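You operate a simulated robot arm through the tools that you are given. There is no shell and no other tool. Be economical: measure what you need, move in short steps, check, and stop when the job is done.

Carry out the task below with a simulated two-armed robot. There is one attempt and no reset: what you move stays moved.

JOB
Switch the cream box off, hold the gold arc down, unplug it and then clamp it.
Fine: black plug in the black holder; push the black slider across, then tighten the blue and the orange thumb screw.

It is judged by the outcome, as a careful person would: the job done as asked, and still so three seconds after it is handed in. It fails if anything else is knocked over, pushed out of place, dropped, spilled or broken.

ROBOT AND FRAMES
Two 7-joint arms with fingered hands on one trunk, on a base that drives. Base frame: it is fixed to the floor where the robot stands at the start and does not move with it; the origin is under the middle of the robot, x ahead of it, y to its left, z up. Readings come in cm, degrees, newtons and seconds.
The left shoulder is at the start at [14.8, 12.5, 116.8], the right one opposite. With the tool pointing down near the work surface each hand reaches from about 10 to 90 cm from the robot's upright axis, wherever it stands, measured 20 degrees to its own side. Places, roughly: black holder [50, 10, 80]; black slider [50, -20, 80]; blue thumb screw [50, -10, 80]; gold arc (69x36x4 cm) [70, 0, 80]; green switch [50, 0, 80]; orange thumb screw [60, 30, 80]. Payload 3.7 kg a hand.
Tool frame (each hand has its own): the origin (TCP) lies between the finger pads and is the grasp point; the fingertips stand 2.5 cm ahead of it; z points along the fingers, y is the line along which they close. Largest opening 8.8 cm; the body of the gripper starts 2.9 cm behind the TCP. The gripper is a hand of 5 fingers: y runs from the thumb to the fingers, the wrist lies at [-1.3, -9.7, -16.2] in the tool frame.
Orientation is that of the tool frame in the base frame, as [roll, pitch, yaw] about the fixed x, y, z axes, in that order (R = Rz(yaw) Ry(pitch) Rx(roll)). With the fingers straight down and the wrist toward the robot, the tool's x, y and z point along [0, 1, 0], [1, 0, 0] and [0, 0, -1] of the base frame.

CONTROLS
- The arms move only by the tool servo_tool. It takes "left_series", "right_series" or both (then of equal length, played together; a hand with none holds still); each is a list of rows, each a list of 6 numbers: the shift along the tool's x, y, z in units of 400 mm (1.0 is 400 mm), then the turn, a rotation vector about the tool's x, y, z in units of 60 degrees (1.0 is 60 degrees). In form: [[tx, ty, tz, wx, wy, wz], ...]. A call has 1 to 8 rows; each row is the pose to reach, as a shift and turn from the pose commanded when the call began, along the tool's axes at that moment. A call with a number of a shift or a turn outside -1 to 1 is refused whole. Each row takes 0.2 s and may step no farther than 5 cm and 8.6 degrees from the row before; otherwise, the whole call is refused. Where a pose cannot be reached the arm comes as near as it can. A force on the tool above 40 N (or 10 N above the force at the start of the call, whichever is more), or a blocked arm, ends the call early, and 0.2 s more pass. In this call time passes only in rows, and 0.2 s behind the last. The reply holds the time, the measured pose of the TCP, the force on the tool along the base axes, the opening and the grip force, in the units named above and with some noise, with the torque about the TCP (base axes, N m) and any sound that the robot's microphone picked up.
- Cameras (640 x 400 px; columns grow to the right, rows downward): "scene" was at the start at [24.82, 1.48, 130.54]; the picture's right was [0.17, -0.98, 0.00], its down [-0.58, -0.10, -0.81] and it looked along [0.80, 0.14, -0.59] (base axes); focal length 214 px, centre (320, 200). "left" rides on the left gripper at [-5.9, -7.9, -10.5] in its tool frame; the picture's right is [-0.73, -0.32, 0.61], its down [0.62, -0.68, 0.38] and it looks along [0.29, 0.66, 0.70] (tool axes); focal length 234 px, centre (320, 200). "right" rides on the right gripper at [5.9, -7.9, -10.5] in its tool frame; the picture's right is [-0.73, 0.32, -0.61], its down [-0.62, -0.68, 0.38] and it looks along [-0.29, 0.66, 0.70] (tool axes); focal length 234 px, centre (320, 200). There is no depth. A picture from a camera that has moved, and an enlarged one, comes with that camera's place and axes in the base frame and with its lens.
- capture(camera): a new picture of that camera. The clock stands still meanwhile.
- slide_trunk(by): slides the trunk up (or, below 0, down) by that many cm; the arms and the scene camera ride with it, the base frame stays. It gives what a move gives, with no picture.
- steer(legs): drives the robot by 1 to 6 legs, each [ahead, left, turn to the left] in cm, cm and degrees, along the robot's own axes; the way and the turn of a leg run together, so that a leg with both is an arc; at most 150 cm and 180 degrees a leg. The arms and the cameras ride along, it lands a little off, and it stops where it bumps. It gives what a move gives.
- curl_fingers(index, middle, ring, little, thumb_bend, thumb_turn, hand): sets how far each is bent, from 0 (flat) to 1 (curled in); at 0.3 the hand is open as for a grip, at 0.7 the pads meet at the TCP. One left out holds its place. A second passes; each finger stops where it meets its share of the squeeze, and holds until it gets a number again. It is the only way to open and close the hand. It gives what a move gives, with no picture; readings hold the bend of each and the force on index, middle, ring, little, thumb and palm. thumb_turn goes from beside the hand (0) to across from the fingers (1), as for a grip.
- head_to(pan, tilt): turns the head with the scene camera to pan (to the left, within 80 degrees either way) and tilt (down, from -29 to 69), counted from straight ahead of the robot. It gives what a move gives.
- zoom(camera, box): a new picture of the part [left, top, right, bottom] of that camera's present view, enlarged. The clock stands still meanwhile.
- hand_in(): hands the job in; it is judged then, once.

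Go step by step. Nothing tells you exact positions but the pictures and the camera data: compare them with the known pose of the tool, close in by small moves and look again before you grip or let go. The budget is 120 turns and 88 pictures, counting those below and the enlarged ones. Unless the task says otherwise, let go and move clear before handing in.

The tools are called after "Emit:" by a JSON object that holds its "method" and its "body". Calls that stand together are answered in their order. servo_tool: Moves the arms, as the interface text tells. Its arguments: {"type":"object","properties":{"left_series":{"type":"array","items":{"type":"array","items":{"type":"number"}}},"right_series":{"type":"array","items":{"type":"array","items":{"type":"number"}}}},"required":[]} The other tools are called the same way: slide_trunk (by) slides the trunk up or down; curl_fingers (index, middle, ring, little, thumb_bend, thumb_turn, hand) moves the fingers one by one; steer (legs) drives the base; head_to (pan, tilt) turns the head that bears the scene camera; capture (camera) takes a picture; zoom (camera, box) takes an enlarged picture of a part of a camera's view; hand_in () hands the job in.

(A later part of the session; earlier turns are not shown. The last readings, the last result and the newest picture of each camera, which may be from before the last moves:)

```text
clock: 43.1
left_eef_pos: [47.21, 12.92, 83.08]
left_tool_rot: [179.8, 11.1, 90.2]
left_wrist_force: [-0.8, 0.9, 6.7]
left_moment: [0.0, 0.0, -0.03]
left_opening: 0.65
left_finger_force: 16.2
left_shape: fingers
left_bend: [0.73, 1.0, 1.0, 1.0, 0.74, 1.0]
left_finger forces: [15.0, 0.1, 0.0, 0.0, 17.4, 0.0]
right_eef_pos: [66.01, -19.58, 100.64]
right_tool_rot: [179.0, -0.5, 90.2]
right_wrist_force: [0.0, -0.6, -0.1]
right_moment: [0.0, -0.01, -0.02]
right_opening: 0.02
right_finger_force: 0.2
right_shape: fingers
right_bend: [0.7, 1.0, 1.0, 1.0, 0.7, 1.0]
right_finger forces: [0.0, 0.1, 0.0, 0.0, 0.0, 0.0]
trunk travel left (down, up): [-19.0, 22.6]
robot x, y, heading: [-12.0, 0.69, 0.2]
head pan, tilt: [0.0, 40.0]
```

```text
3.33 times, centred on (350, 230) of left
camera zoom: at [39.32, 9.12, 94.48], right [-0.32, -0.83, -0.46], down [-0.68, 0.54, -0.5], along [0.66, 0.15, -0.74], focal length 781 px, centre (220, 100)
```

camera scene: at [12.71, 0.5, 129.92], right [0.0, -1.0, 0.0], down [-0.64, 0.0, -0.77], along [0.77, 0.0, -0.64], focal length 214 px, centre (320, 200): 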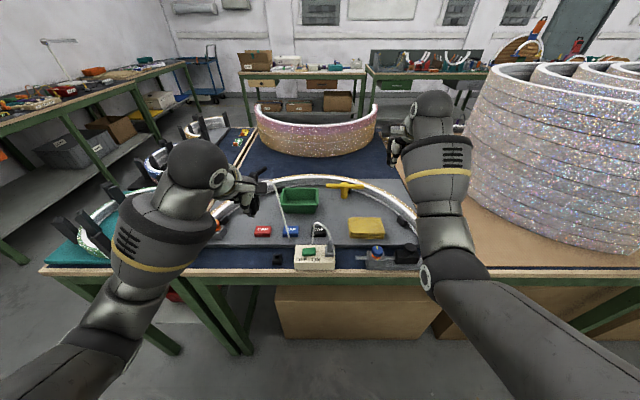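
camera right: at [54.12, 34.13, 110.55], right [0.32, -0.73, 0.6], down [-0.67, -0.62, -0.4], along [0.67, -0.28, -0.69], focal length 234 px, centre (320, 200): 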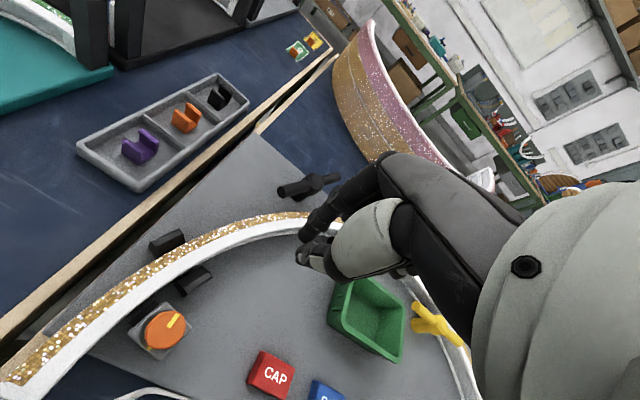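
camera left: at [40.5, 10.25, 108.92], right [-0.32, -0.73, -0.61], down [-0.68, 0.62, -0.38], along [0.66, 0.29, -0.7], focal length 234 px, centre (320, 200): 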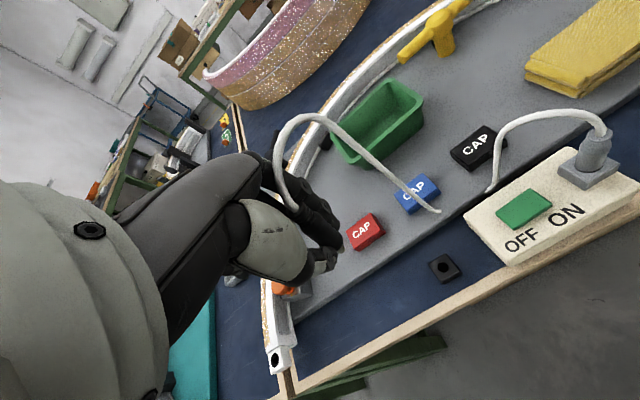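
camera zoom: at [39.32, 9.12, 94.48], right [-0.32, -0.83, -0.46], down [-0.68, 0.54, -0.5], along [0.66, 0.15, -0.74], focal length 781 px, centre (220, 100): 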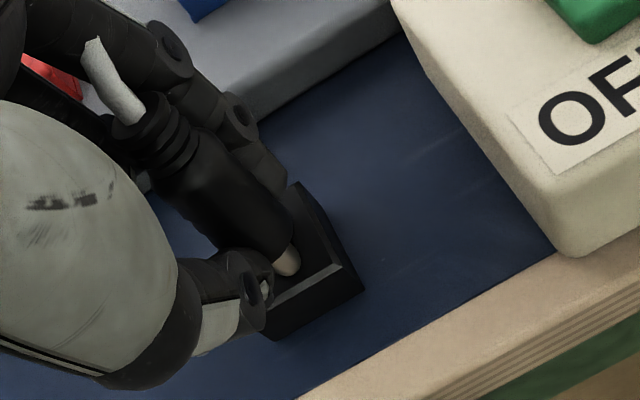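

The pin landed on the block's top just in front (robot side) of the hole, with only 7 N of contact. I'll lift 0.8 cm, move +0.6 cm in x, and look.

Emit:
{"method": "servo_tool", "body": {"left_series": [[-0.0038, 0, -0.0196, 0, 0, 0], [-0.0018, 0.015, -0.02, 0, 0, 0]]}}

Emit:
{"method": "zoom", "body": {"camera": "left", "box": [290, 190, 390, 270]}}

Emit:
{"method": "zoom", "body": {"camera": "scene", "box": [266, 235, 302, 265]}}

```text
clock: 43.7
left_eef_pos: [47.9, 13.01, 83.54]
left_tool_rot: [-180.0, 11.0, 90.2]
left_wrist_force: [-1.2, 0.2, 0.4]
left_moment: [0.0, -0.04, -0.02]
left_opening: 0.69
left_finger_force: 14.7
left_shape: fingers
left_bend: [0.73, 1.0, 1.0, 1.0, 0.74, 1.0]
left_finger forces: [14.6, 0.1, 0.0, 0.1, 14.6, 0.0]
right_eef_pos: [66.02, -19.56, 100.5]
right_tool_rot: [179.3, -0.5, 90.3]
right_wrist_force: [-1.1, 0.5, -0.6]
right_moment: [0.01, 0.0, -0.02]
right_opening: 0.0
right_finger_force: 0.0
right_shape: fingers
right_bend: [0.7, 1.0, 1.0, 1.0, 0.7, 1.0]
right_finger forces: [0.0, 0.1, 0.0, 0.1, 0.0, 0.1]
trunk travel left (down, up): [-19.0, 22.6]
robot x, y, heading: [-11.49, 0.36, 0.4]
head pan, tilt: [0.0, 40.0]
```

```text
5.00 times, centred on (340, 230) of left
camera zoom: at [39.98, 9.11, 95.11], right [-0.32, -0.83, -0.46], down [-0.68, 0.54, -0.49], along [0.65, 0.15, -0.74], focal length 1171 px, centre (220, 50)
```

zoom: 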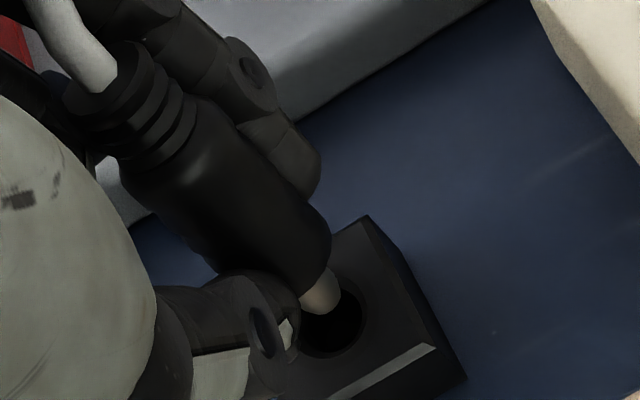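

```text
13.33 times, centred on (284, 250) of scene
camera zoom: at [12.73, 0.49, 129.92], right [0.0, -1.0, 0.0], down [-0.64, 0.0, -0.77], along [0.77, 0.0, -0.64], focal length 2860 px, centre (800, -467)
```

zoom: 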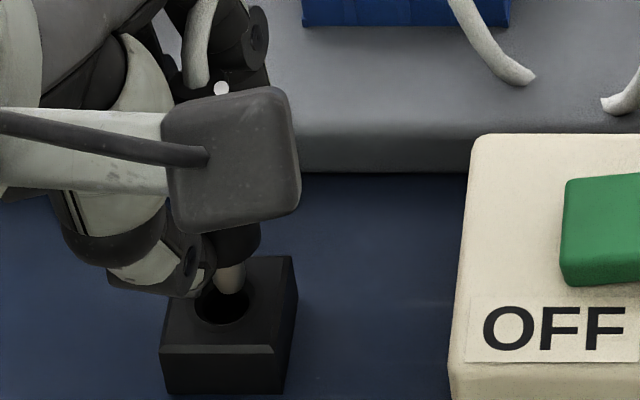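

The pin is now nearly over the hole. I'll move +0.12 cm in y and insert.

Emit:
{"method": "servo_tool", "body": {"left_series": [[0.003, 0.001, -0.0005, 0, 0, 0], [0.0054, 0.001, 0.0117, 0, 0, 0], [0.0073, 0.001, 0.0215, 0, 0, 0], [0.0087, 0.001, 0.0289, 0, 0, 0], [0.0101, 0.001, 0.036, 0, 0, 0]]}}

Emit:
{"method": "zoom", "body": {"camera": "left", "box": [290, 190, 390, 270]}}

Emit:
{"method": "zoom", "body": {"camera": "scene", "box": [266, 235, 302, 265]}}

```text
clock: 44.9
left_eef_pos: [47.82, 13.17, 82.24]
left_tool_rot: [180.0, 11.0, 90.3]
left_wrist_force: [-4.7, 0.5, 2.7]
left_moment: [0.03, 0.09, -0.03]
left_opening: 0.69
left_finger_force: 15.2
left_shape: fingers
left_bend: [0.73, 1.0, 1.0, 1.0, 0.74, 1.0]
left_finger forces: [13.2, 0.1, 0.0, 0.0, 17.5, 0.0]
right_eef_pos: [65.85, -19.38, 100.68]
right_tool_rot: [179.1, -0.6, 90.2]
right_wrist_force: [0.8, 0.3, -0.4]
right_moment: [-0.01, -0.01, -0.01]
right_opening: 0.01
right_finger_force: 0.1
right_shape: fingers
right_bend: [0.7, 1.0, 1.0, 1.0, 0.7, 1.0]
right_finger forces: [0.1, 0.0, 0.0, 0.0, 0.0, 0.0]
trunk travel left (down, up): [-19.0, 22.6]
robot x, y, heading: [-12.45, 0.51, 0.3]
head pan, tilt: [0.0, 40.0]
```

```text
5.00 times, centred on (340, 230) of left
camera zoom: at [39.93, 9.37, 93.71], right [-0.32, -0.83, -0.46], down [-0.68, 0.54, -0.5], along [0.66, 0.15, -0.74], focal length 1171 px, centre (220, 50)
```

zoom: 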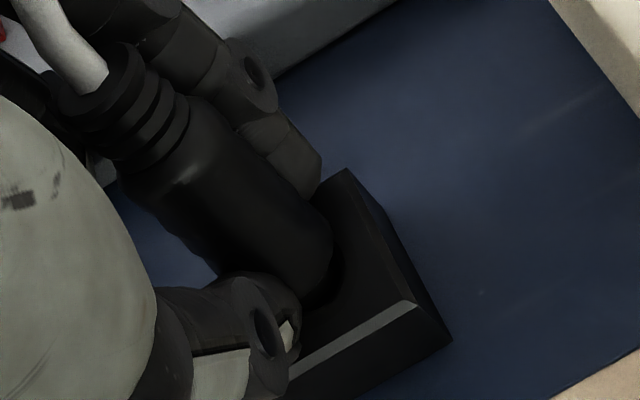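

```text
13.33 times, centred on (284, 250) of scene
camera zoom: at [12.63, 0.49, 129.95], right [0.0, -1.0, 0.0], down [-0.64, 0.0, -0.77], along [0.77, 0.0, -0.64], focal length 2860 px, centre (800, -467)
```

zoom: 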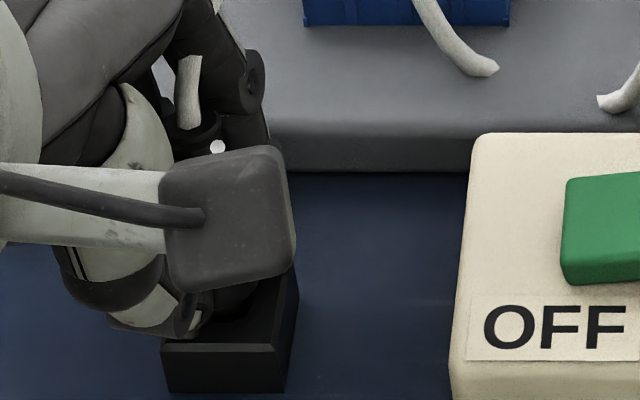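

The pin is in the hole. I'll ease −0.1 cm in x and push a bit further down to seat it.

Emit:
{"method": "servo_tool", "body": {"left_series": [[0, -0.003, 0, 0, 0, 0], [0.001, -0.003, 0.005, 0, 0, 0], [0.002, -0.003, 0.011, 0, 0, 0], [0.003, -0.003, 0.017, 0, 0, 0]]}}

Emit:
{"method": "zoom", "body": {"camera": "left", "box": [290, 190, 390, 270]}}

```text
clock: 45.9
left_eef_pos: [47.7, 13.12, 82.06]
left_tool_rot: [179.1, 11.1, 90.2]
left_wrist_force: [-10.0, 5.8, 33.4]
left_moment: [0.08, 0.25, -0.03]
left_opening: 0.69
left_finger_force: 28.2
left_shape: fingers
left_bend: [0.73, 1.0, 1.0, 1.0, 0.75, 1.0]
left_finger forces: [15.1, 0.1, 0.0, 0.0, 42.3, 0.0]
right_eef_pos: [65.72, -19.5, 100.99]
right_tool_rot: [178.9, -0.5, 90.2]
right_wrist_force: [-0.3, -0.1, 0.2]
right_moment: [-0.03, -0.03, -0.02]
right_opening: 0.0
right_finger_force: 0.2
right_shape: fingers
right_bend: [0.7, 1.0, 1.0, 1.0, 0.7, 1.0]
right_finger forces: [0.0, 0.0, 0.0, 0.0, 0.1, 0.0]
trunk travel left (down, up): [-19.0, 22.6]
robot x, y, heading: [-11.92, 0.35, -0.0]
head pan, tilt: [0.0, 40.0]
```

```text
5.00 times, centred on (340, 230) of left
camera zoom: at [39.68, 9.28, 93.49], right [-0.31, -0.83, -0.46], down [-0.68, 0.54, -0.51], along [0.67, 0.15, -0.73], focal length 1171 px, centre (220, 50)
```

zoom: 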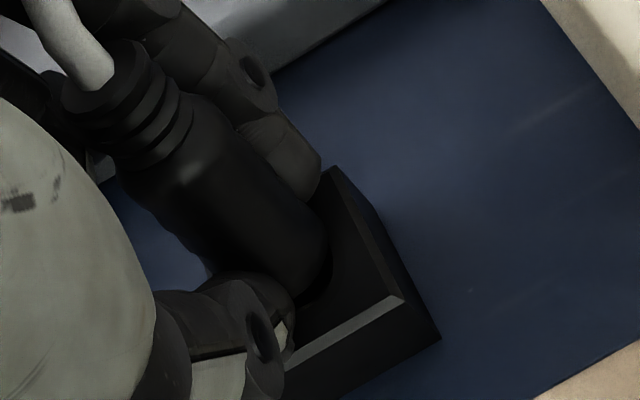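

The thumb tip is now bearing on the holder, so I'll relax, open the fingers gently and see how the plug sits.

Emit:
{"method": "servo_tool", "body": {"left_series": [[-0.001, 0, -0.012, 0, 0, 0]]}}

Emit:
{"method": "curl_fingers", "body": {"hand": "left", "index": 0.5, "thumb_bend": 0.5}}

Emit:
{"method": "zoom", "body": {"camera": "left", "box": [270, 170, 430, 290]}}

```text
clock: 46.3
left_eef_pos: [47.74, 13.34, 81.99]
left_tool_rot: [179.8, 11.1, 90.1]
left_wrist_force: [-1.5, 1.7, 22.5]
left_moment: [-0.05, -0.09, 0.06]
left_opening: 0.69
left_finger_force: 22.0
left_shape: fingers
left_bend: [0.73, 1.0, 1.0, 1.0, 0.76, 1.0]
left_finger forces: [18.8, 0.0, 0.1, 0.1, 25.2, 0.1]
right_eef_pos: [65.86, -19.61, 100.64]
right_tool_rot: [179.1, -0.6, 90.2]
right_wrist_force: [-0.2, 0.6, 0.4]
right_moment: [-0.01, 0.01, 0.0]
right_opening: 0.0
right_finger_force: 0.1
right_shape: fingers
right_bend: [0.7, 1.0, 1.0, 1.0, 0.7, 1.0]
right_finger forces: [0.0, 0.1, 0.0, 0.0, 0.0, 0.1]
trunk travel left (down, up): [-19.0, 22.6]
robot x, y, heading: [-12.05, 0.2, 0.1]
head pan, tilt: [0.0, 40.0]
```

```text
clock: 47.3
left_eef_pos: [47.64, 13.04, 81.16]
left_tool_rot: [-179.0, 10.9, 90.4]
left_wrist_force: [-0.1, -0.2, 0.1]
left_moment: [0.0, 0.06, -0.03]
left_opening: 4.12
left_finger_force: 0.0
left_shape: fingers
left_bend: [0.5, 1.0, 1.0, 1.0, 0.5, 1.0]
left_finger forces: [0.0, 0.0, 0.0, 0.0, 0.1, 0.1]
right_eef_pos: [66.12, -19.49, 100.05]
right_tool_rot: [179.5, -0.5, 90.1]
right_wrist_force: [0.3, 0.2, 0.0]
right_moment: [0.05, 0.0, 0.02]
right_opening: 0.0
right_finger_force: 0.1
right_shape: fingers
right_bend: [0.7, 1.0, 1.0, 1.0, 0.7, 1.0]
right_finger forces: [0.1, 0.0, 0.0, 0.0, 0.1, 0.1]
trunk travel left (down, up): [-19.0, 22.6]
robot x, y, heading: [-11.64, 0.47, -0.1]
head pan, tilt: [0.0, 40.0]
```

```text
3.33 times, centred on (350, 230) of left
camera zoom: at [39.89, 9.28, 92.73], right [-0.33, -0.83, -0.45], down [-0.69, 0.54, -0.48], along [0.64, 0.15, -0.75], focal length 781 px, centre (220, 100)
```

zoom: 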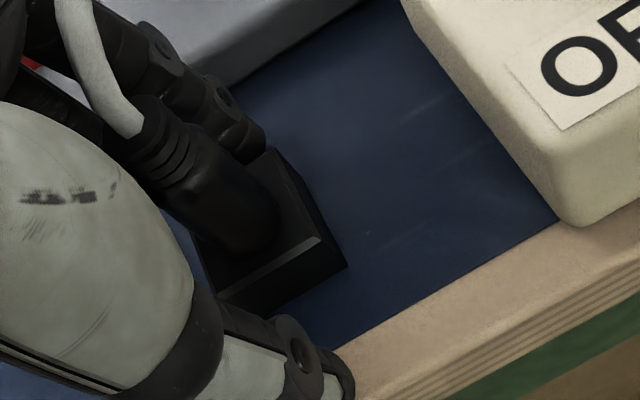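

The plug now stands seated in the holder. I'll open wider and rise straight up.

Emit:
{"method": "curl_fingers", "body": {"hand": "left", "index": 0.35, "thumb_bend": 0.35}}

Emit:
{"method": "servo_tool", "body": {"left_series": [[-0.005, 0, -0.025, 0, 0, 0], [-0.014, 0, -0.073, 0, 0, 0], [-0.028, 0, -0.15, 0, 0, 0], [-0.045, 0, -0.23, 0, 0, 0], [-0.06, 0, -0.32, 0, 0, 0]]}}

Emit:
{"method": "capture", "body": {"camera": "left"}}

Emit:
{"method": "zoom", "body": {"camera": "scene", "box": [210, 200, 450, 350]}}

```text
clock: 48.3
left_eef_pos: [47.62, 13.1, 81.88]
left_tool_rot: [-179.9, 11.0, 90.2]
left_wrist_force: [-2.6, -1.0, -0.3]
left_moment: [-0.03, 0.07, -0.04]
left_opening: 7.02
left_finger_force: 1.0
left_shape: fingers
left_bend: [0.39, 1.0, 1.0, 1.0, 0.35, 0.98]
left_finger forces: [2.3, 0.1, 0.0, 0.0, 0.0, 0.1]
right_eef_pos: [65.93, -19.55, 100.54]
right_tool_rot: [179.3, -0.5, 90.2]
right_wrist_force: [-0.2, -0.7, 1.0]
right_moment: [-0.03, 0.01, -0.01]
right_opening: 0.0
right_finger_force: 0.1
right_shape: fingers
right_bend: [0.7, 1.0, 1.0, 1.0, 0.7, 1.0]
right_finger forces: [0.1, 0.1, 0.0, 0.0, 0.0, 0.0]
trunk travel left (down, up): [-19.0, 22.6]
robot x, y, heading: [-12.07, 0.66, 0.3]
head pan, tilt: [0.0, 40.0]
```

```text
clock: 49.5
left_eef_pos: [47.6, 13.29, 94.81]
left_tool_rot: [-179.9, 11.1, 90.2]
left_wrist_force: [-0.2, 0.2, 0.4]
left_moment: [-0.01, 0.01, -0.01]
left_opening: 7.38
left_finger_force: 0.1
left_shape: fingers
left_bend: [0.35, 1.0, 1.0, 1.0, 0.35, 0.98]
left_finger forces: [0.0, 0.0, 0.1, 0.0, 0.0, 0.1]
right_eef_pos: [66.04, -19.62, 100.55]
right_tool_rot: [179.2, -0.5, 90.1]
right_wrist_force: [0.8, 0.1, 0.4]
right_moment: [0.0, -0.04, 0.03]
right_opening: 0.0
right_finger_force: 0.1
right_shape: fingers
right_bend: [0.7, 1.0, 1.0, 1.0, 0.7, 1.0]
right_finger forces: [0.1, 0.0, 0.0, 0.0, 0.0, 0.0]
trunk travel left (down, up): [-19.0, 22.6]
robot x, y, heading: [-12.11, 0.43, 0.1]
head pan, tilt: [0.0, 40.0]
```

```text
27 pictures are left
camera left: at [39.82, 9.47, 106.3], right [-0.32, -0.83, -0.46], down [-0.68, 0.54, -0.49], along [0.66, 0.15, -0.74], focal length 234 px, centre (320, 200)
```

left: 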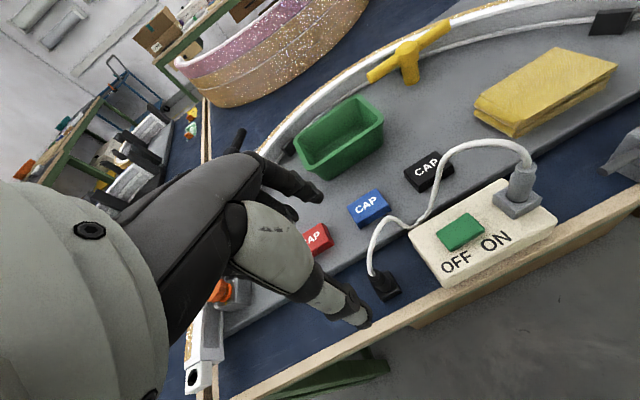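

```text
2.67 times, centred on (330, 275) of scene
camera zoom: at [12.7, 0.48, 129.93], right [0.0, -1.0, 0.0], down [-0.64, 0.0, -0.77], along [0.77, 0.0, -0.64], focal length 572 px, centre (293, 0)
```

zoom: 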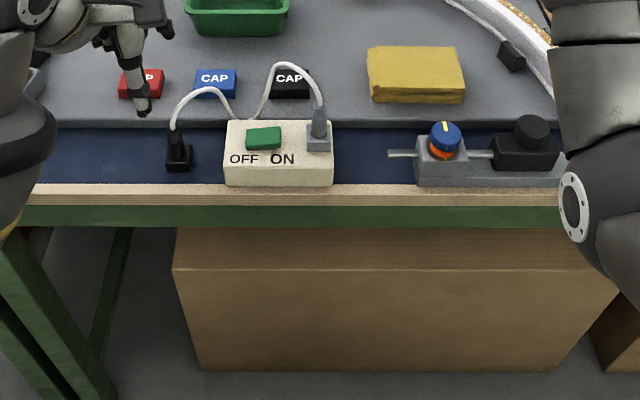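

The black plug stands in the holder. Now the slider: its knob is near [48.2, -23.2, 84] and the rail leaves room to the right, toward the arc's end. I'll open the right thumb and index and bring them over the knob.

Emit:
{"method": "curl_fingers", "body": {"hand": "right", "index": 0.35, "thumb_bend": 0.35, "thumb_turn": 1}}

Emit:
{"method": "servo_tool", "body": {"right_series": [[-0.02, -0.1, 0.02, 0, 0, 0], [-0.04, -0.2, 0.04, 0, 0, 0], [-0.06, -0.3, 0.06, 0, 0, 0], [-0.08, -0.4, 0.09, 0, 0, 0], [-0.09, -0.445, 0.15, 0, 0, 0], [-0.09, -0.445, 0.2, 0, 0, 0]]}}

Emit:
{"method": "capture", "body": {"camera": "right"}}

```text
clock: 50.5
left_eef_pos: [47.74, 13.33, 94.67]
left_tool_rot: [-179.9, 11.0, 90.2]
left_wrist_force: [-0.4, -0.8, -0.2]
left_moment: [-0.03, -0.01, -0.03]
left_opening: 7.38
left_finger_force: 0.1
left_shape: fingers
left_bend: [0.35, 1.0, 1.0, 1.0, 0.35, 0.98]
left_finger forces: [0.0, 0.1, 0.1, 0.0, 0.0, 0.1]
right_eef_pos: [65.91, -19.55, 100.53]
right_tool_rot: [179.2, -0.5, 90.2]
right_wrist_force: [-0.7, -0.2, 0.0]
right_moment: [0.0, -0.01, 0.03]
right_opening: 7.4
right_finger_force: 0.0
right_shape: fingers
right_bend: [0.35, 1.0, 1.0, 1.0, 0.35, 0.98]
right_finger forces: [0.0, 0.0, 0.0, 0.0, 0.0, 0.1]
trunk travel left (down, up): [-19.0, 22.6]
robot x, y, heading: [-11.88, 0.44, 0.3]
head pan, tilt: [0.0, 40.0]
```

```text
clock: 51.9
left_eef_pos: [47.64, 13.21, 94.66]
left_tool_rot: [-179.9, 11.0, 90.2]
left_wrist_force: [-0.2, 0.6, -0.2]
left_moment: [0.0, 0.03, -0.01]
left_opening: 7.39
left_finger_force: 0.0
left_shape: fingers
left_bend: [0.35, 1.0, 1.0, 1.0, 0.35, 0.98]
left_finger forces: [0.0, 0.1, 0.0, 0.0, 0.0, 0.0]
right_eef_pos: [48.16, -22.98, 92.17]
right_tool_rot: [179.2, -0.6, 90.2]
right_wrist_force: [0.7, -0.3, 0.1]
right_moment: [-0.01, 0.02, 0.0]
right_opening: 7.39
right_finger_force: 0.1
right_shape: fingers
right_bend: [0.35, 1.0, 1.0, 1.0, 0.35, 0.98]
right_finger forces: [0.0, 0.0, 0.0, 0.0, 0.0, 0.0]
trunk travel left (down, up): [-19.0, 22.6]
robot x, y, heading: [-11.65, 0.76, 0.1]
head pan, tilt: [0.0, 40.0]
```

```text
25 pictures are left
camera right: at [40.17, -17.26, 102.53], right [0.32, -0.73, 0.6], down [-0.67, -0.62, -0.4], along [0.67, -0.28, -0.69], focal length 234 px, centre (320, 200)
```

right: 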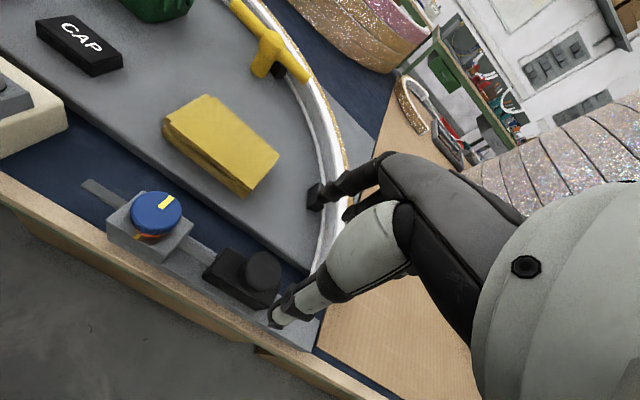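

The hand camera puts the knob at [47.8, -22.8] and the blue screw at [46.7, -14.2]. I'll lower around the knob and close on it.

Emit:
{"method": "servo_tool", "body": {"right_series": [[0.004, -0.008, 0.06, 0, 0, 0], [0.004, -0.008, 0.12, 0, 0, 0], [0.004, -0.008, 0.16, 0, 0, 0], [0.004, -0.008, 0.178, 0, 0, 0]]}}

Emit:
{"method": "curl_fingers", "body": {"hand": "right", "index": 0.75, "thumb_bend": 0.75}}

Emit:
{"method": "zoom", "body": {"camera": "right", "box": [180, 140, 420, 320]}}

```text
clock: 52.9
left_eef_pos: [47.72, 13.29, 94.86]
left_tool_rot: [179.9, 11.1, 90.2]
left_wrist_force: [0.0, 0.1, 0.1]
left_moment: [0.0, 0.01, -0.03]
left_opening: 7.37
left_finger_force: 0.0
left_shape: fingers
left_bend: [0.35, 1.0, 1.0, 1.0, 0.35, 0.98]
left_finger forces: [0.0, 0.0, 0.1, 0.1, 0.0, 0.0]
right_eef_pos: [47.94, -22.84, 84.87]
right_tool_rot: [179.1, -0.6, 90.2]
right_wrist_force: [0.0, 0.0, 0.3]
right_moment: [-0.01, 0.01, -0.03]
right_opening: 7.39
right_finger_force: 0.0
right_shape: fingers
right_bend: [0.35, 1.0, 1.0, 1.0, 0.35, 0.98]
right_finger forces: [0.1, 0.1, 0.1, 0.0, 0.0, 0.1]
trunk travel left (down, up): [-19.0, 22.6]
robot x, y, heading: [-12.05, 0.78, 0.3]
head pan, tilt: [0.0, 40.0]
```

```text
clock: 53.9
left_eef_pos: [47.61, 13.33, 94.88]
left_tool_rot: [180.0, 11.0, 90.3]
left_wrist_force: [-0.9, 0.0, 0.4]
left_moment: [0.03, 0.01, -0.01]
left_opening: 7.37
left_finger_force: 0.0
left_shape: fingers
left_bend: [0.35, 1.0, 1.0, 1.0, 0.35, 0.98]
left_finger forces: [0.0, 0.0, 0.1, 0.0, 0.1, 0.0]
right_eef_pos: [47.77, -22.99, 84.69]
right_tool_rot: [179.2, -0.4, 90.0]
right_wrist_force: [-13.0, -1.5, -2.3]
right_moment: [-0.02, 0.14, -0.01]
right_opening: 1.85
right_finger_force: 14.2
right_shape: fingers
right_bend: [0.73, 1.0, 1.0, 1.0, 0.58, 1.0]
right_finger forces: [6.3, 2.4, 0.0, 0.0, 19.2, 0.0]
trunk travel left (down, up): [-19.0, 22.6]
robot x, y, heading: [-11.89, 0.17, 0.2]
head pan, tilt: [0.0, 40.0]
```

```text
2.22 times, centred on (300, 230) of right
camera zoom: at [39.76, -17.2, 95.24], right [0.32, -0.73, 0.6], down [-0.68, -0.62, -0.4], along [0.67, -0.28, -0.69], focal length 520 px, centre (364, 133)
```

zoom: 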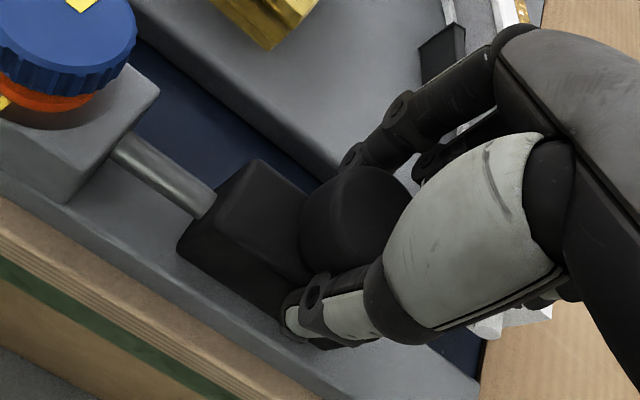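

The knob is held. I'll push the slider to the right (−y) in small steps, watching the force.

Emit:
{"method": "servo_tool", "body": {"right_series": [[-0.02, 0, 0, 0, 0, 0], [-0.045, 0, 0, 0, 0, 0], [-0.07, 0, 0, 0, 0, 0], [-0.095, 0, 0, 0, 0, 0], [-0.12, 0, 0, 0, 0, 0]]}}

Emit:
{"method": "zoom", "body": {"camera": "right", "box": [180, 140, 420, 320]}}

```text
clock: 55.1
left_eef_pos: [47.46, 13.33, 94.84]
left_tool_rot: [180.0, 11.0, 90.2]
left_wrist_force: [-0.4, 0.3, 0.9]
left_moment: [0.02, -0.04, -0.01]
left_opening: 7.38
left_finger_force: 0.1
left_shape: fingers
left_bend: [0.35, 1.0, 1.0, 1.0, 0.35, 0.98]
left_finger forces: [0.0, 0.1, 0.1, 0.0, 0.0, 0.0]
right_eef_pos: [47.91, -27.64, 84.82]
right_tool_rot: [179.1, -0.6, 90.2]
right_wrist_force: [-16.2, 0.4, -2.7]
right_moment: [-0.04, 0.18, -0.02]
right_opening: 1.87
right_finger_force: 12.7
right_shape: fingers
right_bend: [0.73, 1.0, 1.0, 1.0, 0.58, 1.0]
right_finger forces: [5.0, 0.6, 0.0, 0.0, 21.3, 0.0]
trunk travel left (down, up): [-19.0, 22.6]
robot x, y, heading: [-12.42, 0.14, 0.4]
head pan, tilt: [0.0, 40.0]
```

```text
2.22 times, centred on (300, 230) of right
camera zoom: at [39.88, -21.98, 95.22], right [0.32, -0.73, 0.6], down [-0.67, -0.62, -0.4], along [0.67, -0.28, -0.69], focal length 520 px, centre (364, 133)
```

zoom: 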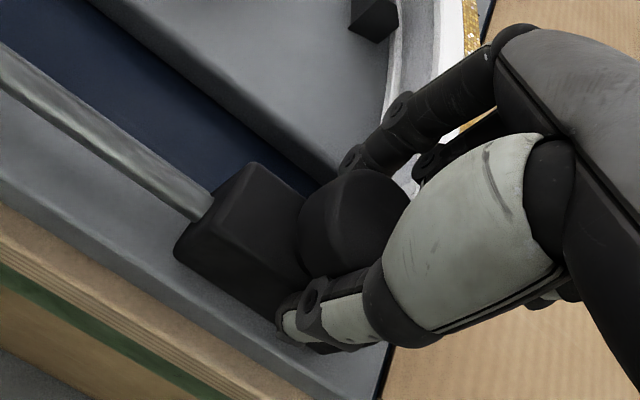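

The slider moved 4.7 cm without meeting a stop. I'll check from the head before going further.

Emit:
{"method": "zoom", "body": {"camera": "scene", "box": [350, 200, 500, 290]}}

```text
4.27 times, centred on (425, 245) of scene
camera zoom: at [12.55, 0.47, 129.96], right [0.0, -1.0, 0.0], down [-0.64, 0.0, -0.77], along [0.77, 0.0, -0.64], focal length 915 px, centre (-128, 8)
```

zoom: 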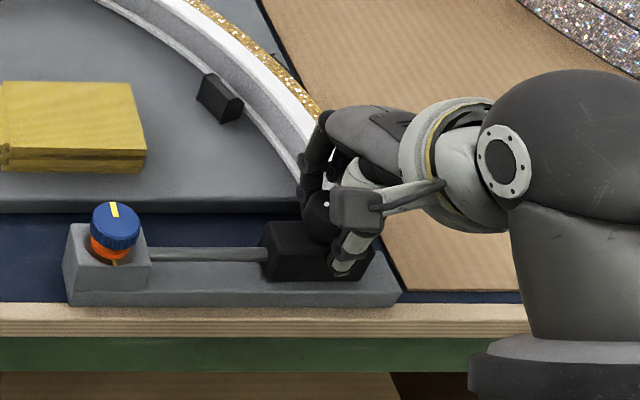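

The rod is still inside the block and the slider is now in front of the arc's end, with about 1 cm of rail left. I'll push on gently toward its stop.

Emit:
{"method": "servo_tool", "body": {"right_series": [[-0.007, 0, 0, 0, 0, 0], [-0.014, 0, 0, 0, 0, 0], [-0.021, 0, 0, 0, 0, 0]]}}

```text
clock: 55.9
left_eef_pos: [47.51, 13.29, 94.89]
left_tool_rot: [179.9, 11.0, 90.2]
left_wrist_force: [-1.0, -0.1, -0.7]
left_moment: [0.0, -0.02, 0.03]
left_opening: 7.35
left_finger_force: 0.0
left_shape: fingers
left_bend: [0.35, 1.0, 1.0, 1.0, 0.35, 0.98]
left_finger forces: [0.0, 0.1, 0.0, 0.0, 0.1, 0.0]
right_eef_pos: [47.83, -28.53, 84.76]
right_tool_rot: [179.1, -0.5, 90.3]
right_wrist_force: [-18.5, 0.5, 0.4]
right_moment: [-0.03, 0.23, -0.02]
right_opening: 1.89
right_finger_force: 13.9
right_shape: fingers
right_bend: [0.73, 1.0, 1.0, 1.0, 0.58, 1.0]
right_finger forces: [4.8, 0.7, 0.0, 0.0, 22.2, 0.0]
trunk travel left (down, up): [-19.0, 22.6]
robot x, y, heading: [-12.19, 0.31, 0.3]
head pan, tilt: [0.0, 40.0]
```

Emit:
{"method": "servo_tool", "body": {"right_series": [[-0.006, 0, 0, 0, 0, 0], [-0.012, 0, 0, 0, 0, 0], [-0.018, 0, 0, 0, 0, 0]]}}

Emit:
{"method": "zoom", "body": {"camera": "scene", "box": [350, 200, 500, 290]}}

```text
clock: 56.7
left_eef_pos: [47.59, 13.35, 94.83]
left_tool_rot: [180.0, 11.0, 90.2]
left_wrist_force: [-0.2, -0.4, 0.3]
left_moment: [0.0, 0.02, -0.02]
left_opening: 7.41
left_finger_force: 0.1
left_shape: fingers
left_bend: [0.35, 1.0, 1.0, 1.0, 0.35, 0.98]
left_finger forces: [0.0, 0.0, 0.1, 0.1, 0.1, 0.0]
right_eef_pos: [48.05, -29.03, 84.7]
right_tool_rot: [179.2, -0.6, 90.2]
right_wrist_force: [-15.3, -0.6, 1.9]
right_moment: [-0.02, 0.19, 0.0]
right_opening: 1.87
right_finger_force: 14.1
right_shape: fingers
right_bend: [0.73, 1.0, 1.0, 1.0, 0.58, 1.0]
right_finger forces: [5.3, 1.7, 0.1, 0.0, 21.4, 0.1]
trunk travel left (down, up): [-19.0, 22.6]
robot x, y, heading: [-11.92, 0.69, 0.0]
head pan, tilt: [0.0, 40.0]
```

```text
4.27 times, centred on (425, 245) of scene
camera zoom: at [12.53, 0.48, 129.97], right [0.0, -1.0, 0.0], down [-0.64, 0.0, -0.77], along [0.77, 0.0, -0.64], focal length 915 px, centre (-128, 8)
```

zoom: 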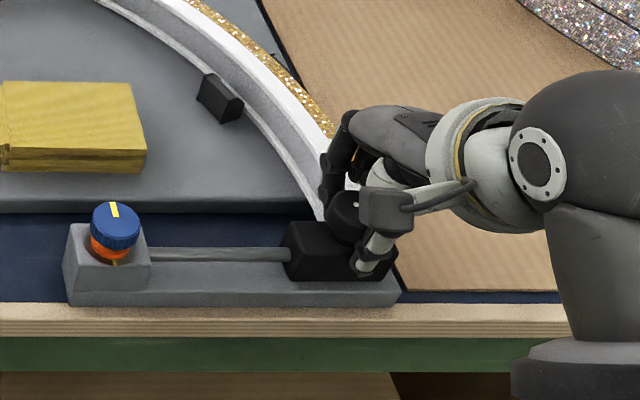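

The slider is almost flush with the rail's end. One last small nudge to feel for a stop.

Emit:
{"method": "servo_tool", "body": {"right_series": [[-0.004, 0, 0, 0, 0, 0], [-0.008, 0, 0, 0, 0, 0]]}}

```text
clock: 57.3
left_eef_pos: [47.55, 13.39, 94.71]
left_tool_rot: [-180.0, 11.0, 90.2]
left_wrist_force: [-0.7, 0.4, 1.2]
left_moment: [-0.03, 0.05, -0.01]
left_opening: 7.37
left_finger_force: 0.0
left_shape: fingers
left_bend: [0.35, 1.0, 1.0, 1.0, 0.35, 0.98]
left_finger forces: [0.0, 0.0, 0.0, 0.0, 0.0, 0.1]
right_eef_pos: [47.89, -29.45, 84.82]
right_tool_rot: [179.0, -0.5, 90.2]
right_wrist_force: [-13.8, 1.2, 1.5]
right_moment: [-0.03, 0.22, -0.04]
right_opening: 1.88
right_finger_force: 13.7
right_shape: fingers
right_bend: [0.73, 1.0, 1.0, 1.0, 0.58, 1.0]
right_finger forces: [6.0, 1.7, 0.1, 0.1, 19.9, 0.1]
trunk travel left (down, up): [-19.0, 22.6]
robot x, y, heading: [-12.02, 0.68, 0.4]
head pan, tilt: [0.0, 40.0]
```

I'll release the knob, rise and look at the slider relative to the arc's end.

Emit:
{"method": "curl_fingers", "body": {"hand": "right", "index": 0.35, "thumb_bend": 0.35}}

Emit:
{"method": "servo_tool", "body": {"right_series": [[0, 0, -0.05, 0, 0, 0], [0, 0, -0.15, 0, 0, 0], [0.05, 0, -0.23, 0, 0, 0], [0.15, 0, -0.25, 0, 0, 0], [0.25, 0, -0.25, 0, 0, 0], [0.35, -0.02, -0.25, 0, 0, 0]]}}

Emit:
{"method": "capture", "body": {"camera": "right"}}

```text
clock: 58.3
left_eef_pos: [47.64, 13.43, 94.77]
left_tool_rot: [180.0, 10.9, 90.2]
left_wrist_force: [1.1, -0.9, 0.1]
left_moment: [0.02, -0.02, -0.01]
left_opening: 7.38
left_finger_force: 0.0
left_shape: fingers
left_bend: [0.35, 1.0, 1.0, 1.0, 0.35, 0.98]
left_finger forces: [0.0, 0.0, 0.1, 0.0, 0.0, 0.0]
right_eef_pos: [48.04, -29.53, 84.7]
right_tool_rot: [179.3, -0.5, 90.2]
right_wrist_force: [-1.3, 4.1, 0.7]
right_moment: [0.07, 0.1, 0.2]
right_opening: 6.96
right_finger_force: 3.3
right_shape: fingers
right_bend: [0.39, 1.0, 1.0, 1.0, 0.35, 0.98]
right_finger forces: [4.1, 1.9, 0.0, 0.0, 0.0, 0.1]
trunk travel left (down, up): [-19.0, 22.6]
robot x, y, heading: [-12.19, 0.14, -0.0]
head pan, tilt: [0.0, 40.0]
```

```text
clock: 59.7
left_eef_pos: [47.74, 13.31, 94.77]
left_tool_rot: [-179.9, 11.0, 90.2]
left_wrist_force: [-0.5, 0.1, 0.1]
left_moment: [0.02, 0.06, 0.01]
left_opening: 7.39
left_finger_force: 0.1
left_shape: fingers
left_bend: [0.35, 1.0, 1.0, 1.0, 0.35, 0.98]
left_finger forces: [0.1, 0.0, 0.1, 0.1, 0.0, 0.0]
right_eef_pos: [46.93, -15.41, 94.85]
right_tool_rot: [179.2, -0.4, 90.1]
right_wrist_force: [0.4, -0.2, 0.3]
right_moment: [0.01, -0.02, 0.0]
right_opening: 7.38
right_finger_force: 0.1
right_shape: fingers
right_bend: [0.35, 1.0, 1.0, 1.0, 0.35, 0.98]
right_finger forces: [0.1, 0.1, 0.0, 0.1, 0.0, 0.1]
trunk travel left (down, up): [-19.0, 22.6]
robot x, y, heading: [-12.33, 0.27, 0.2]
head pan, tilt: [0.0, 40.0]
```

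```text
20 pictures are left
camera right: at [38.89, -9.65, 105.25], right [0.32, -0.73, 0.61], down [-0.67, -0.62, -0.4], along [0.67, -0.28, -0.69], focal length 234 px, centre (320, 200)
```

right: 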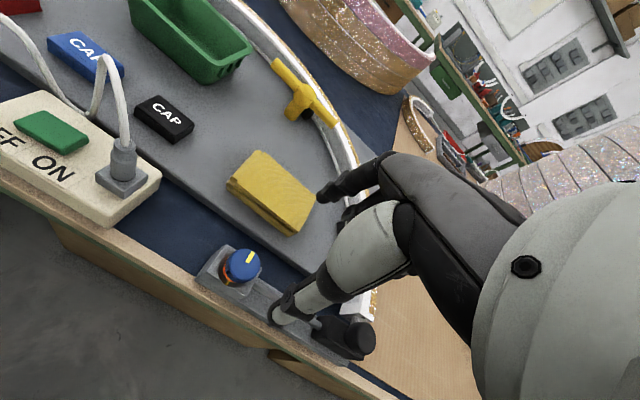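

Emit:
{"method": "zoom", "body": {"camera": "scene", "box": [370, 205, 470, 285]}}

```text
5.00 times, centred on (420, 245) of scene
camera zoom: at [12.71, 0.55, 129.92], right [0.0, -1.0, 0.0], down [-0.64, 0.0, -0.77], along [0.77, 0.0, -0.64], focal length 1072 px, centre (-180, -25)
```

zoom: 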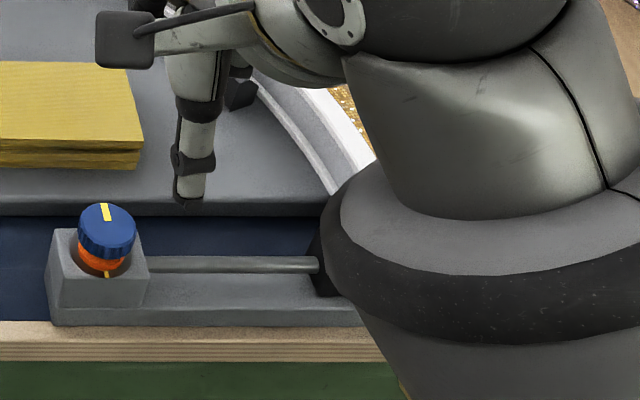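

The slider is across at the end of its rail. Now the blue screw at [46.7, -14.2, 85]: I'll pre-turn the right hand 60° counter-clockwise above it, so I can then turn it clockwise.

Emit:
{"method": "servo_tool", "body": {"right_series": [[0.01, 0, 0, 0, 0, -0.125], [0.03, 0, 0, 0, 0, -0.25], [0.03, 0, 0, 0, 0, -0.375], [0.03, 0, 0, 0, 0, -0.5], [0.03, 0, 0, 0, 0, -0.625], [0.03, 0, 0, 0, 0, -0.75], [0.03, 0, 0, 0, 0, -0.875], [0.03, 0, 0, 0, 0, -1.0]]}}

Emit:
{"method": "capture", "body": {"camera": "right"}}

```text
clock: 61.5
left_eef_pos: [47.63, 13.24, 94.76]
left_tool_rot: [-179.9, 11.0, 90.2]
left_wrist_force: [-0.9, -0.3, -0.9]
left_moment: [-0.02, 0.01, 0.01]
left_opening: 7.36
left_finger_force: 0.0
left_shape: fingers
left_bend: [0.35, 1.0, 1.0, 1.0, 0.35, 0.98]
left_finger forces: [0.1, 0.1, 0.0, 0.1, 0.0, 0.0]
right_eef_pos: [47.22, -14.49, 94.78]
right_tool_rot: [179.2, 0.4, 150.3]
right_wrist_force: [-1.2, -0.5, -0.9]
right_moment: [-0.01, 0.0, 0.0]
right_opening: 7.38
right_finger_force: 0.2
right_shape: fingers
right_bend: [0.35, 1.0, 1.0, 1.0, 0.35, 0.98]
right_finger forces: [0.0, 0.0, 0.0, 0.0, 0.1, 0.0]
trunk travel left (down, up): [-19.0, 22.6]
robot x, y, heading: [-11.6, 0.36, 0.3]
head pan, tilt: [0.0, 40.0]
```

```text
18 pictures are left
camera right: at [37.99, -18.52, 105.1], right [0.78, -0.09, 0.62], down [0.21, -0.9, -0.39], along [0.59, 0.43, -0.68], focal length 234 px, centre (320, 200)
```

right: 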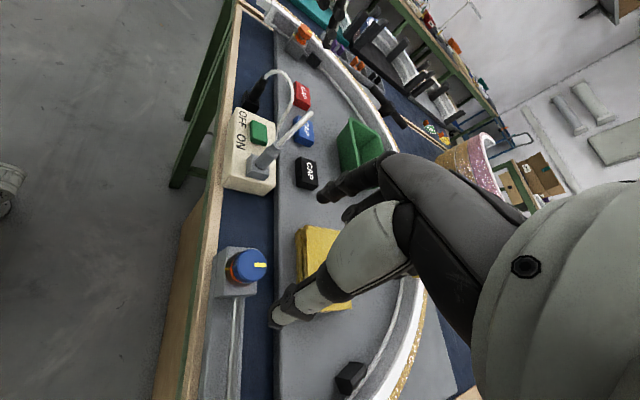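

The screw is at about [46.5, -14.1]. I'll lower around it and close thumb and index on it.

Emit:
{"method": "servo_tool", "body": {"right_series": [[0.01, 0.001, 0.08, 0, 0, 0], [0.018, 0.001, 0.16, 0, 0, 0], [0.018, 0.001, 0.21, 0, 0, 0], [0.018, 0.001, 0.235, 0, 0, 0]]}}

Emit:
{"method": "curl_fingers", "body": {"hand": "right", "index": 0.8, "thumb_bend": 0.8}}

Emit:
{"method": "zoom", "body": {"camera": "right", "box": [200, 160, 400, 320]}}

```text
clock: 62.5
left_eef_pos: [47.69, 13.41, 94.75]
left_tool_rot: [-180.0, 11.1, 90.3]
left_wrist_force: [-0.6, -0.5, -0.6]
left_moment: [0.0, 0.03, 0.02]
left_opening: 7.39
left_finger_force: 0.1
left_shape: fingers
left_bend: [0.35, 1.0, 1.0, 1.0, 0.35, 0.98]
left_finger forces: [0.0, 0.0, 0.0, 0.0, 0.0, 0.1]
right_eef_pos: [46.69, -13.81, 85.52]
right_tool_rot: [179.1, 0.4, 150.3]
right_wrist_force: [0.5, -0.3, -0.5]
right_moment: [0.01, -0.02, 0.03]
right_opening: 7.38
right_finger_force: 0.1
right_shape: fingers
right_bend: [0.35, 1.0, 1.0, 1.0, 0.35, 0.98]
right_finger forces: [0.0, 0.1, 0.1, 0.1, 0.1, 0.1]
trunk travel left (down, up): [-19.0, 22.6]
robot x, y, heading: [-12.13, 0.31, 0.4]
head pan, tilt: [0.0, 40.0]
```

```text
clock: 63.5
left_eef_pos: [47.68, 13.22, 94.8]
left_tool_rot: [180.0, 11.0, 90.3]
left_wrist_force: [0.2, 0.6, 0.0]
left_moment: [0.04, 0.01, 0.0]
left_opening: 7.4
left_finger_force: 0.0
left_shape: fingers
left_bend: [0.35, 1.0, 1.0, 1.0, 0.35, 0.98]
left_finger forces: [0.0, 0.1, 0.0, 0.0, 0.0, 0.1]
right_eef_pos: [46.63, -13.96, 85.36]
right_tool_rot: [179.2, 0.4, 150.1]
right_wrist_force: [-5.5, -8.7, 1.0]
right_moment: [-0.29, 0.16, 0.01]
right_opening: 1.45
right_finger_force: 17.2
right_shape: fingers
right_bend: [0.71, 1.0, 1.0, 1.0, 0.64, 1.0]
right_finger forces: [8.7, 0.1, 0.0, 0.0, 25.6, 0.0]
trunk travel left (down, up): [-19.0, 22.6]
robot x, y, heading: [-12.16, 0.48, 0.2]
head pan, tilt: [0.0, 40.0]
```

```text
2.50 times, centred on (300, 240) of right
camera zoom: at [37.47, -18.08, 95.72], right [0.78, -0.09, 0.62], down [0.21, -0.9, -0.39], along [0.59, 0.43, -0.68], focal length 585 px, centre (370, 100)
```

zoom: 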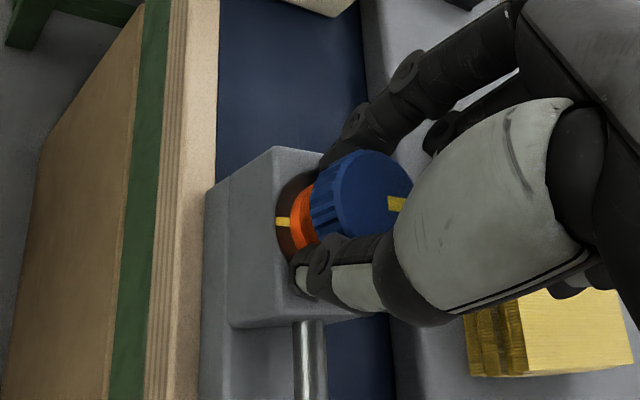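

The grip is good; an orange band shows under the cap, presumably hidden once it's tight. I'll turn it clockwise 60° and check.

Emit:
{"method": "servo_tool", "body": {"right_series": [[0, 0, 0, 0, 0, 0.125], [0, 0, 0, 0, 0, 0.25], [0, 0, 0, 0, 0, 0.375], [0, 0, 0, 0, 0, 0.5], [0, 0, 0, 0, 0, 0.625], [0, 0, 0, 0, 0, 0.75], [0, 0, 0, 0, 0, 0.875], [0, 0, 0, 0, 0, 1.0]]}}

Emit:
{"method": "zoom", "body": {"camera": "right", "box": [200, 160, 400, 320]}}

```text
clock: 65.3
left_eef_pos: [47.67, 13.31, 94.68]
left_tool_rot: [-179.9, 11.0, 90.2]
left_wrist_force: [-0.1, -0.6, -1.2]
left_moment: [0.0, 0.02, -0.01]
left_opening: 7.38
left_finger_force: 0.1
left_shape: fingers
left_bend: [0.35, 1.0, 1.0, 1.0, 0.35, 0.98]
left_finger forces: [0.2, 0.0, 0.0, 0.1, 0.0, 0.1]
right_eef_pos: [46.62, -14.0, 85.3]
right_tool_rot: [179.3, -0.6, 90.1]
right_wrist_force: [-5.7, 1.4, -10.4]
right_moment: [0.0, 0.06, 0.08]
right_opening: 1.47
right_finger_force: 15.2
right_shape: fingers
right_bend: [0.71, 1.0, 1.0, 1.0, 0.64, 1.0]
right_finger forces: [14.8, 0.1, 0.0, 0.0, 16.5, 0.0]
trunk travel left (down, up): [-19.0, 22.6]
robot x, y, heading: [-11.66, 0.37, 0.3]
head pan, tilt: [0.0, 40.0]
```

```text
2.50 times, centred on (300, 240) of right
camera zoom: at [38.61, -8.17, 95.74], right [0.32, -0.73, 0.6], down [-0.68, -0.62, -0.4], along [0.67, -0.28, -0.69], focal length 585 px, centre (370, 100)
```

zoom: 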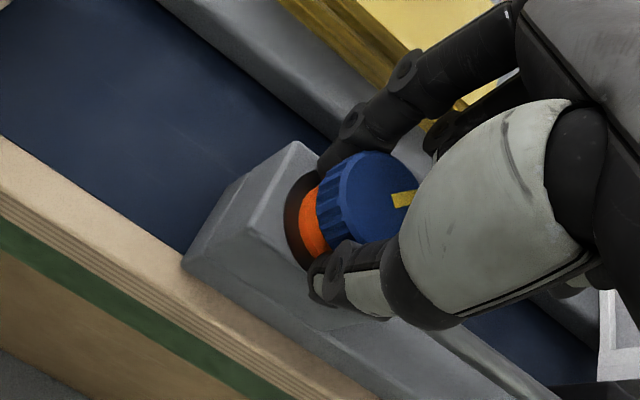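

The cap turned with the hand and is pulling it downward as it screws in. I'll continue another 60° clockwise, following slightly down.

Emit:
{"method": "servo_tool", "body": {"right_series": [[0, 0, 0.002, 0, 0, 0.125], [0, 0, 0.003, 0, 0, 0.25], [0, 0, 0.004, 0, 0, 0.375], [0, 0, 0.005, 0, 0, 0.5], [0, 0, 0.006, 0, 0, 0.625], [0, 0, 0.007, 0, 0, 0.75], [0, 0, 0.008, 0, 0, 0.875], [0, 0, 0.009, 0, 0, 1.0]]}}

```text
clock: 67.1
left_eef_pos: [47.73, 13.36, 94.68]
left_tool_rot: [180.0, 11.1, 90.2]
left_wrist_force: [0.4, -1.1, 0.4]
left_moment: [-0.02, 0.05, 0.0]
left_opening: 7.39
left_finger_force: 0.1
left_shape: fingers
left_bend: [0.35, 1.0, 1.0, 1.0, 0.35, 0.98]
left_finger forces: [0.0, 0.1, 0.0, 0.0, 0.0, 0.1]
right_eef_pos: [46.71, -13.81, 85.28]
right_tool_rot: [179.9, -1.2, 30.1]
right_wrist_force: [11.9, 12.9, 10.5]
right_moment: [0.19, -0.33, 0.31]
right_opening: 1.61
right_finger_force: 36.6
right_shape: fingers
right_bend: [0.72, 1.0, 1.0, 1.0, 0.65, 1.0]
right_finger forces: [49.4, 0.0, 0.0, 0.0, 25.0, 0.1]
trunk travel left (down, up): [-19.0, 22.6]
robot x, y, heading: [-12.06, 0.53, 0.1]
head pan, tilt: [0.0, 40.0]
```

The resistance has risen (0.3 N·m). I'll look at the cap.

Emit:
{"method": "zoom", "body": {"camera": "right", "box": [200, 160, 400, 320]}}

```text
2.50 times, centred on (300, 240) of right
camera zoom: at [47.64, -4.15, 95.87], right [-0.48, -0.65, 0.59], down [-0.87, 0.28, -0.4], along [0.09, -0.71, -0.7], focal length 585 px, centre (370, 100)
```

zoom: 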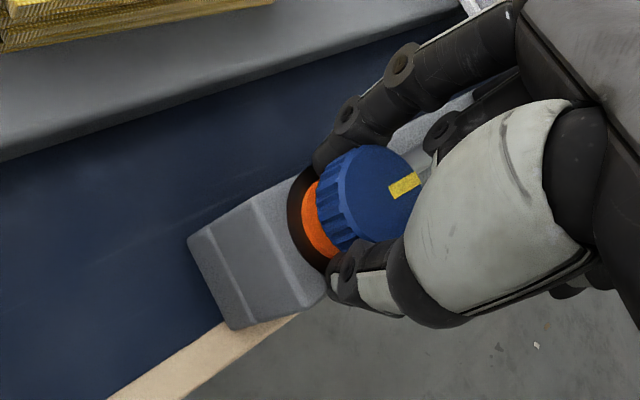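

The mark shows the cap went about 100° and then resisted. I'll regrip after backing the hand off 60° and test whether it is really tight.

Emit:
{"method": "curl_fingers", "body": {"hand": "right", "index": 0.45, "thumb_bend": 0.45}}

Emit:
{"method": "servo_tool", "body": {"right_series": [[0, 0, 0, 0, 0, -0.125], [0, 0, 0, 0, 0, -0.25], [0, 0, 0, 0, 0, -0.375], [0, 0, 0, 0, 0, -0.5], [0, 0, 0, 0, 0, -0.625], [0, 0, 0, 0, 0, -0.75], [0, 0, 0, 0, 0, -0.875], [0, 0, 0, 0, 0, -1.0]]}}

Emit:
{"method": "curl_fingers", "body": {"hand": "right", "index": 0.9, "thumb_bend": 0.9}}

Emit:
{"method": "servo_tool", "body": {"right_series": [[0, 0, 0, 0, 0, 0.125], [0, 0, 0, 0, 0, 0.25], [0, 0, 0, 0, 0, 0.375], [0, 0, 0, 0, 0, 0.5]]}}

Emit:
{"method": "zoom", "body": {"camera": "right", "box": [200, 160, 400, 320]}}

```text
clock: 68.1
left_eef_pos: [47.46, 13.35, 95.02]
left_tool_rot: [180.0, 11.1, 90.3]
left_wrist_force: [-0.2, -0.4, -0.3]
left_moment: [0.02, -0.01, -0.02]
left_opening: 7.42
left_finger_force: 0.0
left_shape: fingers
left_bend: [0.35, 1.0, 1.0, 1.0, 0.35, 0.98]
left_finger forces: [0.1, 0.0, 0.0, 0.0, 0.1, 0.0]
right_eef_pos: [46.46, -13.9, 85.49]
right_tool_rot: [179.8, -1.2, 30.0]
right_wrist_force: [-3.9, 4.2, 28.3]
right_moment: [-0.41, -0.47, 0.01]
right_opening: 4.09
right_finger_force: 14.7
right_shape: fingers
right_bend: [0.54, 1.0, 1.0, 1.0, 0.45, 0.99]
right_finger forces: [29.0, 0.0, 0.1, 0.1, 0.1, 0.0]
trunk travel left (down, up): [-19.0, 22.6]
robot x, y, heading: [-11.65, 0.79, 0.3]
head pan, tilt: [0.0, 40.0]
```

```text
clock: 69.9
left_eef_pos: [47.7, 13.37, 94.77]
left_tool_rot: [-179.8, 10.9, 90.3]
left_wrist_force: [0.2, -0.1, -0.8]
left_moment: [0.05, 0.02, -0.03]
left_opening: 7.41
left_finger_force: 0.1
left_shape: fingers
left_bend: [0.35, 1.0, 1.0, 1.0, 0.35, 0.98]
left_finger forces: [0.0, 0.1, 0.1, 0.0, 0.0, 0.0]
right_eef_pos: [46.57, -13.91, 85.07]
right_tool_rot: [179.3, -0.5, 90.3]
right_wrist_force: [0.2, -0.7, -0.5]
right_moment: [-0.03, -0.03, 0.01]
right_opening: 5.17
right_finger_force: 0.2
right_shape: fingers
right_bend: [0.45, 1.0, 1.0, 1.0, 0.45, 0.99]
right_finger forces: [0.0, 0.0, 0.0, 0.0, 0.1, 0.0]
trunk travel left (down, up): [-19.0, 22.6]
robot x, y, heading: [-11.92, 0.25, 0.3]
head pan, tilt: [0.0, 40.0]
```

```text
clock: 70.9
left_eef_pos: [47.6, 13.31, 94.86]
left_tool_rot: [-179.9, 11.0, 90.3]
left_wrist_force: [0.3, 0.5, 1.0]
left_moment: [-0.02, 0.02, -0.03]
left_opening: 7.36
left_finger_force: 0.0
left_shape: fingers
left_bend: [0.35, 1.0, 1.0, 1.0, 0.35, 0.98]
left_finger forces: [0.1, 0.0, 0.0, 0.0, 0.1, 0.0]
right_eef_pos: [46.48, -13.8, 85.2]
right_tool_rot: [179.0, -0.5, 90.1]
right_wrist_force: [-11.0, -1.7, 5.8]
right_moment: [0.01, -0.19, -0.08]
right_opening: 1.49
right_finger_force: 25.5
right_shape: fingers
right_bend: [0.58, 1.0, 1.0, 1.0, 0.65, 1.0]
right_finger forces: [22.6, 0.0, 0.0, 0.0, 28.5, 0.0]
trunk travel left (down, up): [-19.0, 22.6]
robot x, y, heading: [-11.92, 0.41, 0.2]
head pan, tilt: [0.0, 40.0]
```

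```text
clock: 71.9
left_eef_pos: [47.49, 13.45, 94.81]
left_tool_rot: [179.9, 11.2, 90.2]
left_wrist_force: [-0.6, -1.4, -0.3]
left_moment: [0.02, -0.01, -0.01]
left_opening: 7.38
left_finger_force: 0.2
left_shape: fingers
left_bend: [0.35, 1.0, 1.0, 1.0, 0.35, 0.98]
left_finger forces: [0.1, 0.0, 0.1, 0.1, 0.0, 0.1]
right_eef_pos: [46.58, -13.67, 85.16]
right_tool_rot: [179.6, -1.0, 60.3]
right_wrist_force: [-6.8, 13.8, 2.8]
right_moment: [0.32, -0.38, 0.32]
right_opening: 1.48
right_finger_force: 31.4
right_shape: fingers
right_bend: [0.71, 1.0, 1.0, 1.0, 0.65, 1.0]
right_finger forces: [34.8, 0.0, 0.0, 0.0, 27.3, 0.0]
trunk travel left (down, up): [-19.0, 22.6]
robot x, y, heading: [-12.08, 0.61, 0.1]
head pan, tilt: [0.0, 40.0]
```

```text
2.50 times, centred on (300, 240) of right
camera zoom: at [42.47, -4.76, 95.65], right [-0.09, -0.8, 0.6], down [-0.9, -0.2, -0.4], along [0.44, -0.57, -0.7], focal length 585 px, centre (370, 100)
```

zoom: 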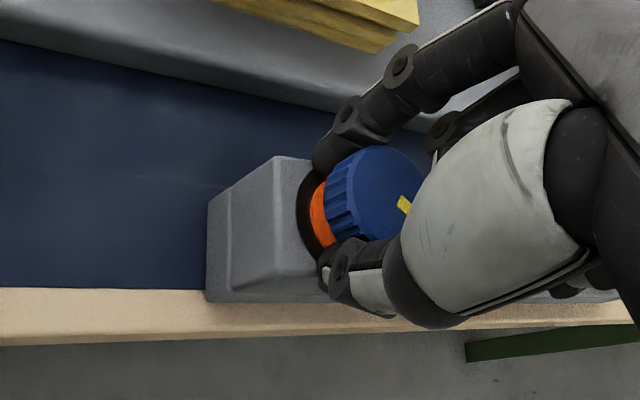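

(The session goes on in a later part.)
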